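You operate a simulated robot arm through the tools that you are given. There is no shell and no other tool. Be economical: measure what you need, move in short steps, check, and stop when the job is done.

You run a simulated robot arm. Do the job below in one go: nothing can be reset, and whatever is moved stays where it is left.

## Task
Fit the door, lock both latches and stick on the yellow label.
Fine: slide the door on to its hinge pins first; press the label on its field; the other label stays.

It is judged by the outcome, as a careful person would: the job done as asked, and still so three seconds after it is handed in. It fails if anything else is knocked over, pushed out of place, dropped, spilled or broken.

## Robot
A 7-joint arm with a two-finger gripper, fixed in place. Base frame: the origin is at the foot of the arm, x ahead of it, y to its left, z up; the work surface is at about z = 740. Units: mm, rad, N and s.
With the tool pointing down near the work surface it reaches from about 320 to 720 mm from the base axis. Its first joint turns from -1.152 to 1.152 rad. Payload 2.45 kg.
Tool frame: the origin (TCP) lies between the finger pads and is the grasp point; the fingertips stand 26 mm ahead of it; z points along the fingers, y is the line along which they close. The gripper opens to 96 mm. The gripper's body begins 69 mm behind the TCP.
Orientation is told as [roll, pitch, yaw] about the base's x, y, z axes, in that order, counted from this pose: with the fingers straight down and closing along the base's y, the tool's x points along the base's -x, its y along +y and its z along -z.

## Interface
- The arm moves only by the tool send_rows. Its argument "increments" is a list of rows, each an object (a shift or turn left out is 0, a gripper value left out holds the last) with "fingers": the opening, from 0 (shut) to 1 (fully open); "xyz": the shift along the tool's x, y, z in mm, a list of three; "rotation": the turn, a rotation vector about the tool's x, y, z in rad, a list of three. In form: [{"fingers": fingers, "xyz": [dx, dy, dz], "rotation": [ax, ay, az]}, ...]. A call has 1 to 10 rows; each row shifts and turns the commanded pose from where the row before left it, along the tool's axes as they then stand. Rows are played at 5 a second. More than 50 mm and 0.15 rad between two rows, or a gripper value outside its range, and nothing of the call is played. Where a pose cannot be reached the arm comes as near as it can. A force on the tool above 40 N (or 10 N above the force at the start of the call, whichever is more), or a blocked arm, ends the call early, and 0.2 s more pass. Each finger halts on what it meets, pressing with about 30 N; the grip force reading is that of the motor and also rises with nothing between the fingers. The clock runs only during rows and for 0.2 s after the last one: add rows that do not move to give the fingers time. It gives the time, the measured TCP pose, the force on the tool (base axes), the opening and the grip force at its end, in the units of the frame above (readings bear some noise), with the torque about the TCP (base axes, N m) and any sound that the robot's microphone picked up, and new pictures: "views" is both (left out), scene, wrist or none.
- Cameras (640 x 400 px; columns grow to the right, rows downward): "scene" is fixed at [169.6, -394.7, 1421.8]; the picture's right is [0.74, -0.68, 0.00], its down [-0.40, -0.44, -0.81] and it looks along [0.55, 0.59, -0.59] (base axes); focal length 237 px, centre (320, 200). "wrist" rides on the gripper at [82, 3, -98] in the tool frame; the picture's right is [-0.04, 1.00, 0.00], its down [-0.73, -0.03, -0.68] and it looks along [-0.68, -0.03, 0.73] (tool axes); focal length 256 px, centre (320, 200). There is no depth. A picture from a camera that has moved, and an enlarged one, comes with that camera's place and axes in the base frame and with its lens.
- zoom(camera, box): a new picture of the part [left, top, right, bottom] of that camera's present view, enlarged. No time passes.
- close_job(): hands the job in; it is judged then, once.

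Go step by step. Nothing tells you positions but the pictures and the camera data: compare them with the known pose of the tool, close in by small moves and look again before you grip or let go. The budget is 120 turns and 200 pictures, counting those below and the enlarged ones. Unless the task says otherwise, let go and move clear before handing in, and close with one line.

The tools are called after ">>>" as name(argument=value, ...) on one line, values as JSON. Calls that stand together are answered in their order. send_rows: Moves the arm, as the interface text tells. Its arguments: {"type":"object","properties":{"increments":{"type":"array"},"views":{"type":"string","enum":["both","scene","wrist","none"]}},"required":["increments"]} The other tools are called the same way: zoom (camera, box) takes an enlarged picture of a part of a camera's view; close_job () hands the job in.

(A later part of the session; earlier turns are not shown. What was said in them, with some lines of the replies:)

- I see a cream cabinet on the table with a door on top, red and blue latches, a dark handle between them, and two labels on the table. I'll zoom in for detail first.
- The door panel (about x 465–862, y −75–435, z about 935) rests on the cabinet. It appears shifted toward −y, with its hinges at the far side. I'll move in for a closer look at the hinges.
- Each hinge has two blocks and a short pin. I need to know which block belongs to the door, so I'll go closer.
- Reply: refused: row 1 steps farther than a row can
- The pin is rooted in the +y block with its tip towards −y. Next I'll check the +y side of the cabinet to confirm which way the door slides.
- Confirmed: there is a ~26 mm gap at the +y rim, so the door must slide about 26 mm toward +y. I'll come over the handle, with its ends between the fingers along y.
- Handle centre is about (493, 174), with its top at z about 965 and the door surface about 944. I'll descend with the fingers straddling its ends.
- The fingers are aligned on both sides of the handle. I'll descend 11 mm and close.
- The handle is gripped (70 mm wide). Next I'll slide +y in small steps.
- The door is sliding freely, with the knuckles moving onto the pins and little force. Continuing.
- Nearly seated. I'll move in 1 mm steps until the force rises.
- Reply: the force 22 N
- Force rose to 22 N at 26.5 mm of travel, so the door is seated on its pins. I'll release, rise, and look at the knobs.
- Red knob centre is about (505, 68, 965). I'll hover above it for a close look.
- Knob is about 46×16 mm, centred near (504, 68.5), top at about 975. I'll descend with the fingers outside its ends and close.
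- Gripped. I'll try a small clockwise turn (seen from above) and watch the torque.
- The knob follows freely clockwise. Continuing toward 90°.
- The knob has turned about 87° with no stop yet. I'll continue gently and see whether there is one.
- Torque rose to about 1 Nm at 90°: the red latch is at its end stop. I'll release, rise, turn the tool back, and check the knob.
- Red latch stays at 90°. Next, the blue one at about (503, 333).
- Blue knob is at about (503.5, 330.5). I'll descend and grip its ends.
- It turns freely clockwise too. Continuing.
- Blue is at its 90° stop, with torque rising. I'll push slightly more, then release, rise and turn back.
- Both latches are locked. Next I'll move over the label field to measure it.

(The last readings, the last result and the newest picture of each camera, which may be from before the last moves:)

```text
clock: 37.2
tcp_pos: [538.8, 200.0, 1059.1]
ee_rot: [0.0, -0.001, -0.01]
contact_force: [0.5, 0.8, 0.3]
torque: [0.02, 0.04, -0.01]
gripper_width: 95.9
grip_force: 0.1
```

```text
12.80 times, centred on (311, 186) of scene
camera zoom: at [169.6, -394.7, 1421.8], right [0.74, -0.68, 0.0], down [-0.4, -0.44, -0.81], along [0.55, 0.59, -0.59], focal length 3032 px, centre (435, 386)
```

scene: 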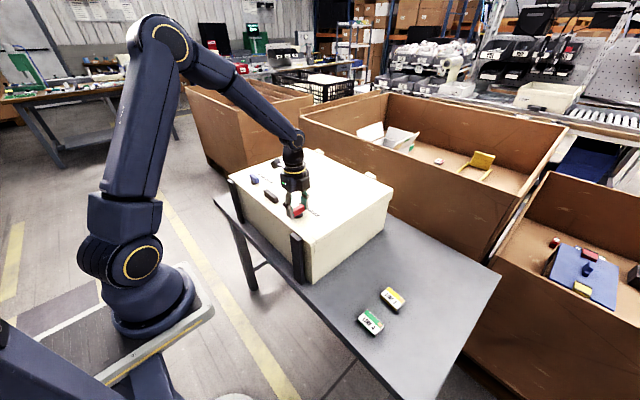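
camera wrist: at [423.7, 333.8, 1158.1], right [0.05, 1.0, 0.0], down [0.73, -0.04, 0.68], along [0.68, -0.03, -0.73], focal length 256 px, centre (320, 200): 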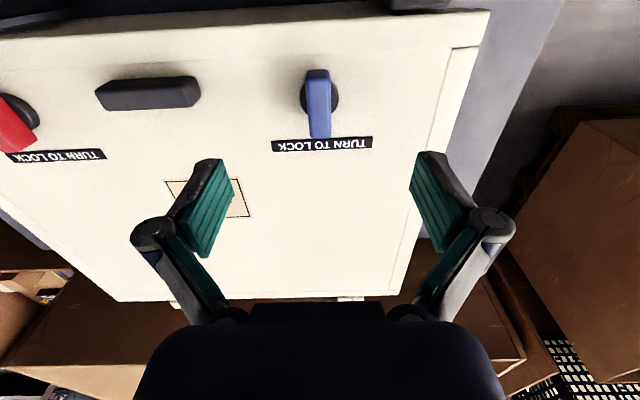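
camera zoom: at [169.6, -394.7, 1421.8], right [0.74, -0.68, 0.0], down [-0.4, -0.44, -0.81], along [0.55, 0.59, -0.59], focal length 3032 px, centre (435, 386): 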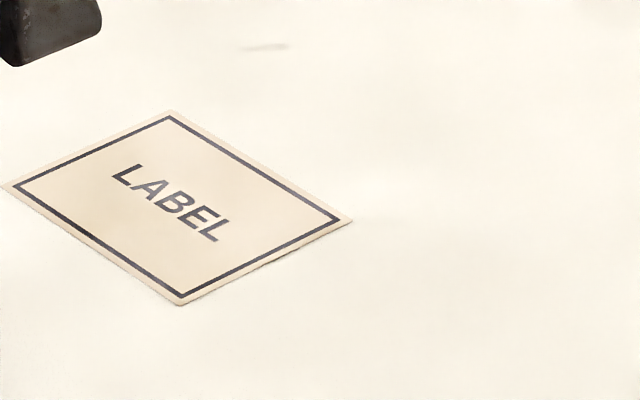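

Field is about 84×64 mm, centred near (617, 200.5) and aligned with the axes. Next I'll move to the yellow label at about (608, −252).

>>> send_rows(increments=[{"xyz": [-6, -45, 0]}, {"xyz": [-6, -45, 0]}, {"xyz": [-6, -45, 0]}, {"xyz": [-6, -45, 0]}, {"xyz": [-6, -45, 0]}, {"xyz": [-6, -45, 0]}, {"xyz": [-6, -45, 0]}, {"xyz": [-6, -45, 0]}, {"xyz": [-6, -45, 0]}, {"xyz": [-6, -45, 0]}], views="none")

>>> send_rows(increments=[{"xyz": [0, 0, 45]}, {"xyz": [0, 0, 45]}, {"xyz": [0, 0, 45]}, {"xyz": [0, 0, 45]}, {}], views="both")

>>> zoom(camera="wrist", box=[220, 70, 420, 195])

```text
clock: 39.4
tcp_pos: [593.7, -252.7, 1060.2]
ee_rot: [-0.001, -0.001, -0.012]
contact_force: [-0.3, -0.4, -0.4]
torque: [0.02, -0.04, 0.02]
gripper_width: 95.8
grip_force: 0.1
```

```text
clock: 40.6
tcp_pos: [592.6, -251.9, 879.9]
ee_rot: [-0.001, -0.001, -0.014]
contact_force: [0.5, -0.5, 0.1]
torque: [-0.03, 0.02, -0.02]
gripper_width: 96.1
grip_force: 0.0
camera wrist: at [511.7, -248.5, 977.1], right [0.05, 1.0, 0.0], down [0.73, -0.04, 0.68], along [0.68, -0.03, -0.73], focal length 256 px, centre (320, 200)
```

scene: 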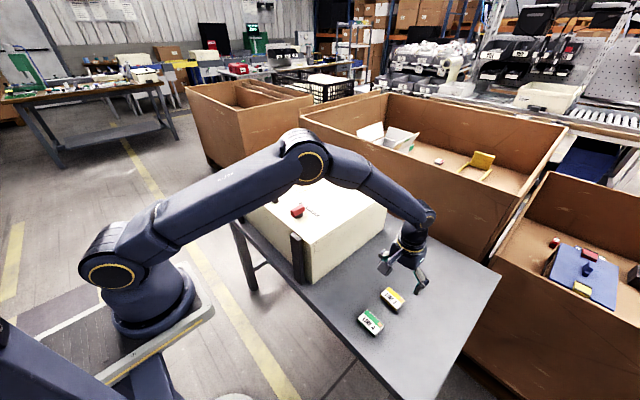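
wrist: 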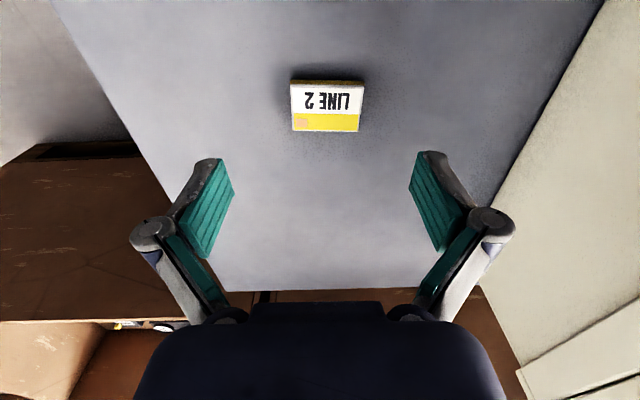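

```text
3.20 times, centred on (320, 132) of wrist
camera zoom: at [511.7, -248.5, 977.1], right [0.05, 1.0, 0.0], down [0.73, -0.04, 0.68], along [0.68, -0.03, -0.73], focal length 819 px, centre (320, 416)
```

zoom: 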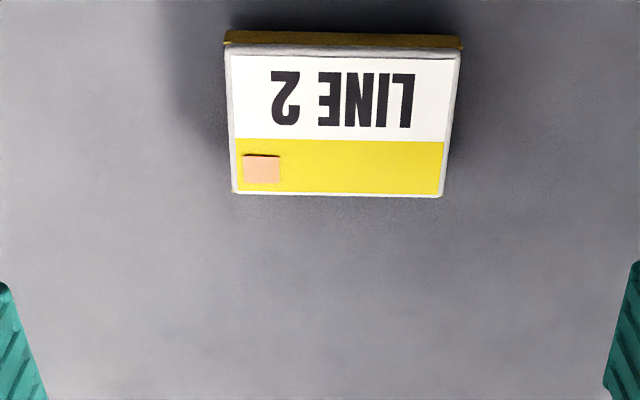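

Yellow label is about 61×41 mm, centred near (608.5, −246.5), with a yaw of about −0.075. I'll align and descend partway.

>>> send_rows(increments=[{"rotation": [0, 0, 0.062]}, {"xyz": [-15.5, 6.6, 0]}, {"xyz": [0, 0, 40]}, {"xyz": [0, 0, 35]}, {}], views="wrist")

>>> zoom(camera="wrist", box=[220, 100, 420, 225])

>>> zoom(camera="scene", box=[340, 250, 440, 320])

```text
clock: 41.8
tcp_pos: [608.3, -245.6, 804.8]
ee_rot: [-0.001, 0.0, -0.073]
contact_force: [-0.4, -0.5, 1.0]
torque: [-0.01, 0.03, -0.03]
gripper_width: 96.1
grip_force: 0.1
camera wrist: at [528.4, -237.3, 903.3], right [0.11, 0.99, 0.0], down [0.73, -0.08, 0.68], along [0.68, -0.08, -0.73], focal length 256 px, centre (320, 200)
```

wrist: 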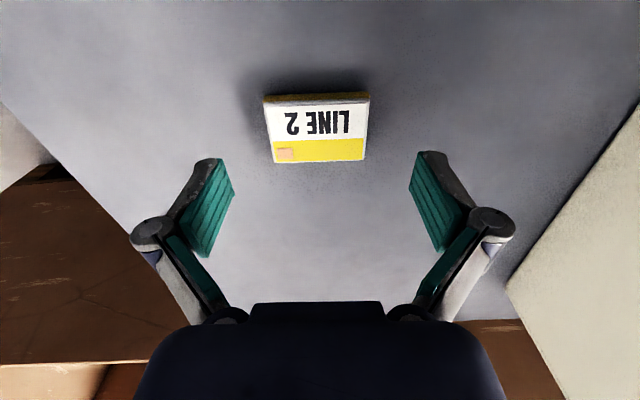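

```text
3.20 times, centred on (320, 162) of wrist
camera zoom: at [528.4, -237.3, 903.3], right [0.11, 0.99, 0.0], down [0.73, -0.08, 0.68], along [0.68, -0.08, -0.73], focal length 819 px, centre (320, 320)
```

zoom: 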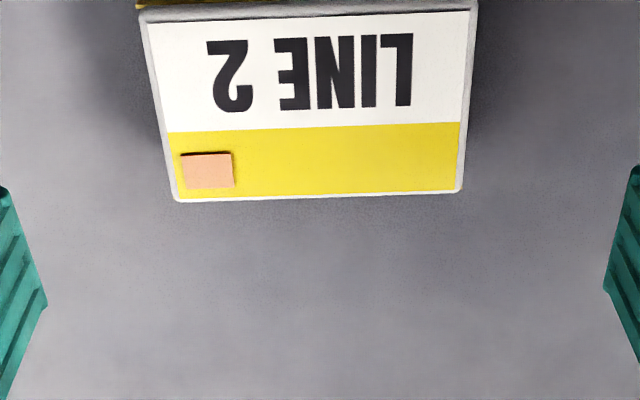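

```text
5.71 times, centred on (390, 285) of scene
camera zoom: at [169.6, -394.7, 1421.8], right [0.74, -0.68, 0.0], down [-0.4, -0.44, -0.81], along [0.55, 0.59, -0.59], focal length 1354 px, centre (-80, -286)
```

zoom: 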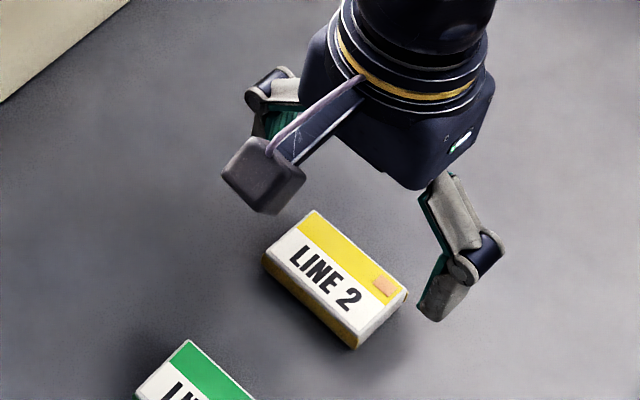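

Aligned within 2 mm. I'll descend to the label's sides and close.

>>> send_rows(increments=[{"xyz": [0, -2, 15], "rotation": [0, 0, 0.01]}, {"xyz": [0, 0, 12]}, {"xyz": [0, 0, 6.5]}, {"fingers": 0.55}, {"fingers": 0.55}, {}, {}], views="wrist")

>>> zoom(camera="wrist", box=[220, 100, 420, 225])

>>> zoom(camera="scene", box=[340, 250, 440, 320])

```text
clock: 43.4
tcp_pos: [609.9, -247.3, 771.9]
ee_rot: [0.0, -0.001, -0.083]
contact_force: [-0.1, 0.7, 0.5]
torque: [-0.02, -0.01, 0.01]
gripper_width: 60.8
grip_force: 30.0
camera wrist: at [529.3, -237.9, 869.6], right [0.12, 0.99, 0.0], down [0.73, -0.09, 0.68], along [0.67, -0.08, -0.73], focal length 256 px, centre (320, 200)
```

wrist: 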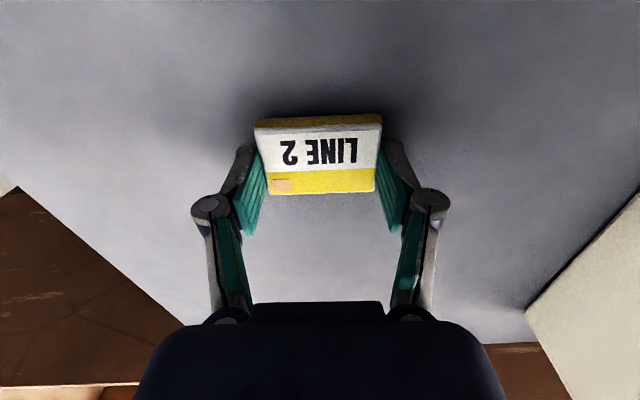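

```text
3.20 times, centred on (320, 162) of wrist
camera zoom: at [529.3, -237.9, 869.6], right [0.12, 0.99, 0.0], down [0.73, -0.09, 0.68], along [0.67, -0.08, -0.73], focal length 819 px, centre (320, 320)
```

zoom: 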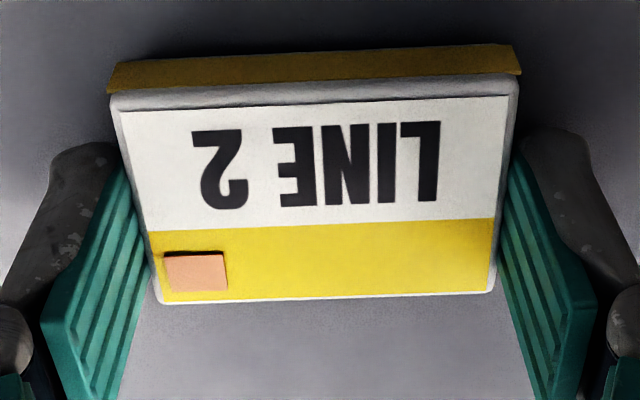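

```text
5.71 times, centred on (390, 285) of scene
camera zoom: at [169.6, -394.7, 1421.8], right [0.74, -0.68, 0.0], down [-0.4, -0.44, -0.81], along [0.55, 0.59, -0.59], focal length 1354 px, centre (-80, -286)
```

zoom: 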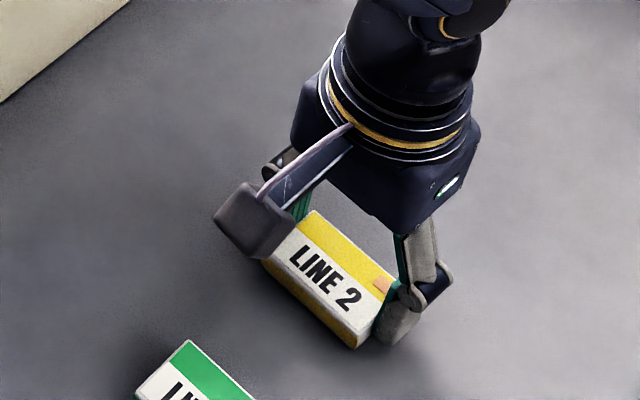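

Label is gripped (60.8 mm). I'll lift straight up.

>>> send_rows(increments=[{"xyz": [0, 0, -15]}, {"xyz": [0, 0, -40]}, {"xyz": [0, 0, -45]}, {"xyz": [0, 0, -45]}, {"xyz": [0, 0, -45]}, {"xyz": [0, 0, -45]}, {"xyz": [0, 0, -35]}, {}], views="wrist")

```text
clock: 45.2
tcp_pos: [610.5, -247.5, 1041.0]
ee_rot: [-0.001, 0.0, -0.084]
contact_force: [-0.4, -0.4, -0.6]
torque: [0.03, -0.07, -0.01]
gripper_width: 60.8
grip_force: 29.9
camera wrist: at [529.7, -238.5, 1139.6], right [0.12, 0.99, 0.0], down [0.73, -0.09, 0.68], along [0.67, -0.08, -0.73], focal length 256 px, centre (320, 200)
```

wrist: 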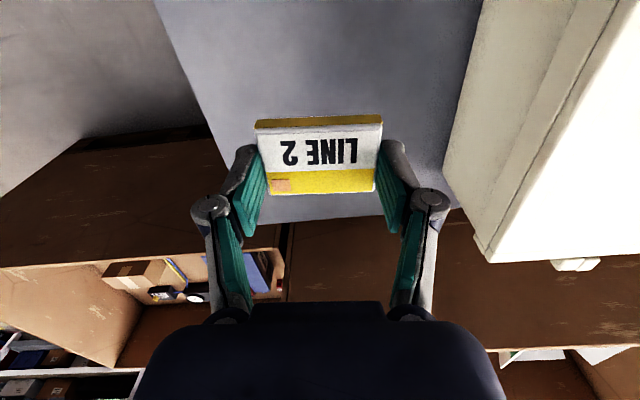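

Held firmly. I'll rotate to yaw 0 and carry it to the field.

>>> send_rows(increments=[{"rotation": [0, 0, -0.083]}, {"xyz": [-1, 45, 0]}, {"xyz": [-1, 45, 0]}, {"xyz": [-1, 45, 0]}, {"xyz": [-1, 45, 0]}, {"xyz": [-1, 45, 0]}, {"xyz": [-1, 45, 0]}, {"xyz": [-1, 45, 0]}, {"xyz": [-1, 45, 0]}, {"xyz": [-0.5, 45, 0]}], views="none")

>>> send_rows(increments=[{"xyz": [0, 43, 0]}, {}], views="wrist")

```text
clock: 47.4
tcp_pos: [618.6, 157.8, 1041.3]
ee_rot: [0.0, 0.001, -0.002]
contact_force: [-0.9, 0.2, -1.4]
torque: [0.03, -0.03, 0.03]
gripper_width: 60.7
grip_force: 30.3
```

```text
clock: 48.0
tcp_pos: [618.4, 199.0, 1043.0]
ee_rot: [0.001, 0.001, 0.001]
contact_force: [-0.1, 0.0, -0.9]
torque: [0.0, 0.0, 0.02]
gripper_width: 60.9
grip_force: 30.0
camera wrist: at [537.0, 203.3, 1140.7], right [0.04, 1.0, 0.0], down [0.73, -0.03, 0.68], along [0.68, -0.03, -0.73], focal length 256 px, centre (320, 200)
```

wrist: 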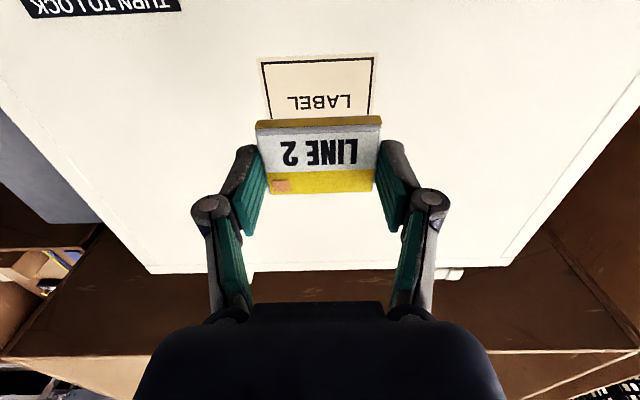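

Aligned roughly. Contact is expected at TCP z about 975, so I'll descend to about 985 and check.

>>> send_rows(increments=[{"xyz": [0, 1.3, 30]}, {"xyz": [0, 0, 25]}, {}], views="wrist")

>>> zoom(camera="wrist", box=[220, 80, 420, 205])

>>> zoom(camera="scene", box=[270, 150, 350, 206])

```text
clock: 48.8
tcp_pos: [618.2, 200.6, 986.9]
ee_rot: [0.0, 0.0, 0.0]
contact_force: [0.4, -0.2, -0.5]
torque: [0.01, 0.0, 0.02]
gripper_width: 60.7
grip_force: 30.0
camera wrist: at [537.3, 203.8, 1084.8], right [0.04, 1.0, 0.0], down [0.73, -0.03, 0.68], along [0.68, -0.03, -0.73], focal length 256 px, centre (320, 200)
```

wrist: 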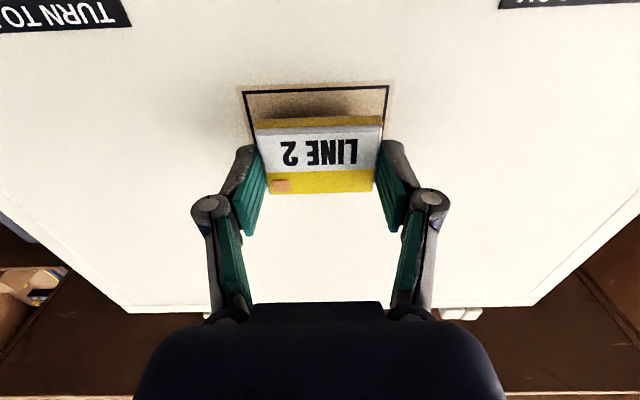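

```text
3.20 times, centred on (320, 142) of wrist
camera zoom: at [537.3, 203.8, 1084.8], right [0.04, 1.0, 0.0], down [0.73, -0.03, 0.68], along [0.68, -0.03, -0.73], focal length 819 px, centre (320, 384)
```

zoom: 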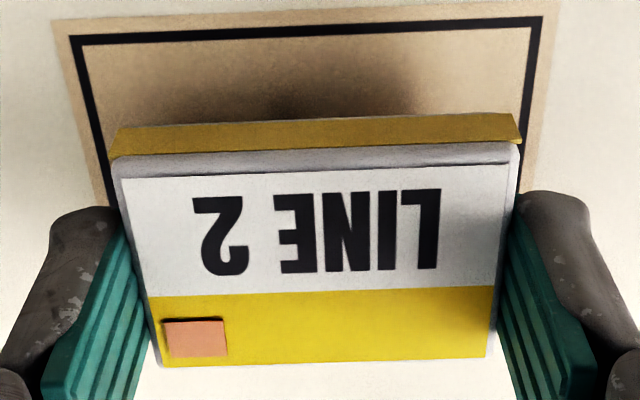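

```text
7.14 times, centred on (310, 178) of scene
camera zoom: at [169.6, -394.7, 1421.8], right [0.74, -0.68, 0.0], down [-0.4, -0.44, -0.81], along [0.55, 0.59, -0.59], focal length 1692 px, centre (391, 357)
```

zoom: 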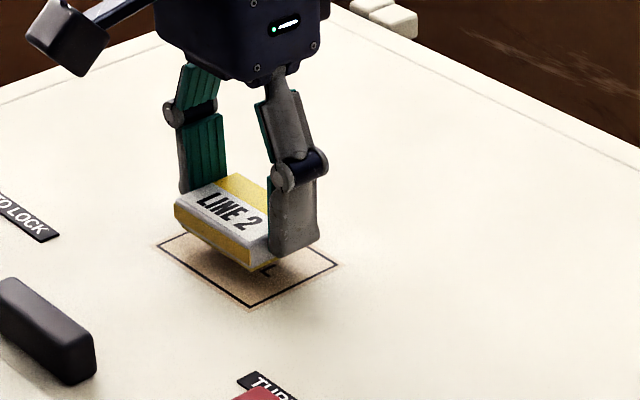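

Well centred over the field. I'll lower gently to contact and press.

>>> send_rows(increments=[{"xyz": [1, -0.5, 6]}, {"xyz": [0, 0, 3]}, {"xyz": [0, 0, 1]}, {"xyz": [0, 0, 1]}, {}], views="none")

```text
clock: 50.0
tcp_pos: [618.2, 200.5, 974.8]
ee_rot: [0.0, 0.002, 0.0]
contact_force: [4.3, 1.2, -7.7]
torque: [0.0, -0.12, -0.02]
gripper_width: 60.5
grip_force: 29.6
```

>>> send_rows(increments=[{"xyz": [0, 0, 1]}, {"xyz": [0, 0, 1]}, {}, {}], views="wrist")

>>> zoom(camera="scene", box=[270, 150, 350, 206])

```text
clock: 51.0
tcp_pos: [616.8, 200.9, 972.8]
ee_rot: [0.0, 0.001, -0.001]
contact_force: [1.2, -0.5, -4.8]
torque: [-0.05, -0.14, 0.01]
gripper_width: 60.9
grip_force: 30.0
camera wrist: at [536.6, 204.1, 1071.7], right [0.04, 1.0, 0.0], down [0.73, -0.03, 0.68], along [0.68, -0.03, -0.73], focal length 256 px, centre (320, 200)
```

wrist: 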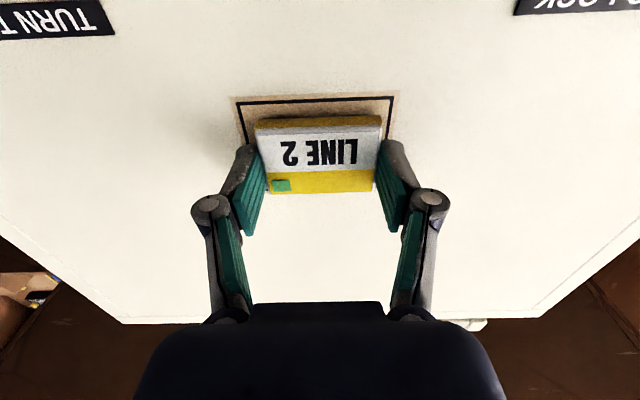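

```text
7.14 times, centred on (310, 178) of scene
camera zoom: at [169.7, -394.7, 1421.8], right [0.74, -0.68, 0.0], down [-0.4, -0.44, -0.81], along [0.55, 0.59, -0.59], focal length 1692 px, centre (391, 357)
```

zoom: 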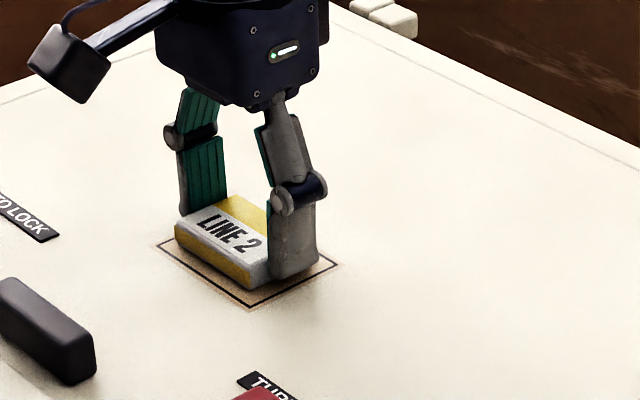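

The label's indicator patch has turned from orange to green, so it has been pressed and is stuck. I'll release gently and rise.

>>> send_rows(increments=[{"fingers": 0.8}, {"fingers": 0.8}, {}, {"xyz": [0, 0, -20]}, {"xyz": [0, 0, -40]}, {"xyz": [0, 0, -40]}, {"xyz": [40, 0, -20]}, {"xyz": [40, 0, 0]}, {}], views="wrist")

>>> zoom(camera="wrist", box=[220, 90, 420, 215])

>>> zoom(camera="scene", box=[222, 135, 402, 255])

```text
clock: 53.0
tcp_pos: [537.5, 201.8, 1093.3]
ee_rot: [-0.001, 0.0, 0.0]
contact_force: [0.3, 0.4, 0.5]
torque: [-0.03, 0.01, 0.0]
gripper_width: 76.6
grip_force: 0.1
camera wrist: at [455.3, 204.9, 1191.6], right [0.04, 1.0, 0.0], down [0.73, -0.03, 0.68], along [0.68, -0.03, -0.73], focal length 256 px, centre (320, 200)
```

wrist: 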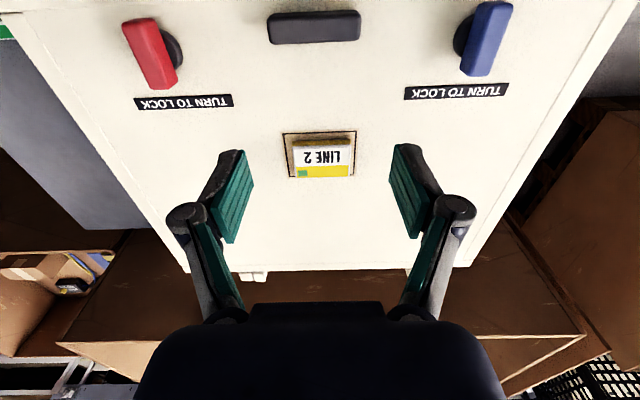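

```text
3.20 times, centred on (320, 152) of wrist
camera zoom: at [455.3, 204.9, 1191.6], right [0.04, 1.0, 0.0], down [0.73, -0.03, 0.68], along [0.68, -0.03, -0.73], focal length 819 px, centre (320, 352)
```

zoom: 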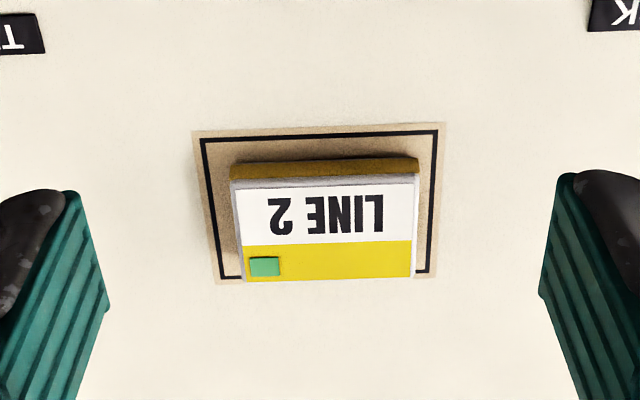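

```text
3.33 times, centred on (312, 195) of scene
camera zoom: at [169.6, -394.7, 1421.8], right [0.74, -0.68, 0.0], down [-0.4, -0.44, -0.81], along [0.55, 0.59, -0.59], focal length 790 px, centre (347, 217)
```

zoom: 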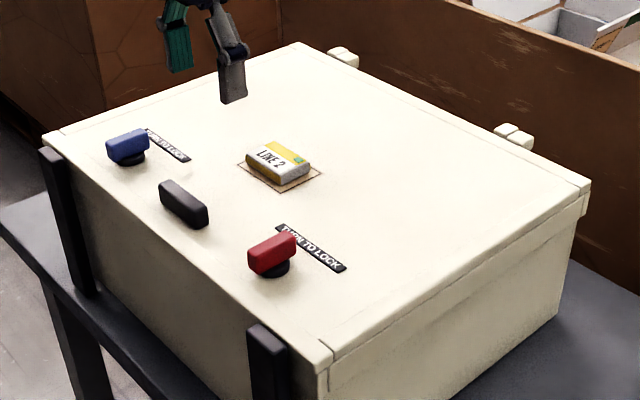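

The door is seated on its hinge pins and both latches are at their 90° stops. The yellow label sits centred on its field with its indicator green, and the arm is clear, so I'm handing in.

>>> close_job()

```text
The job is handed in.
```

The door is on its hinge pins, both latches are turned to their lock stops, and the yellow "LINE 2" label is pressed on its field. I didn't touch the green label.
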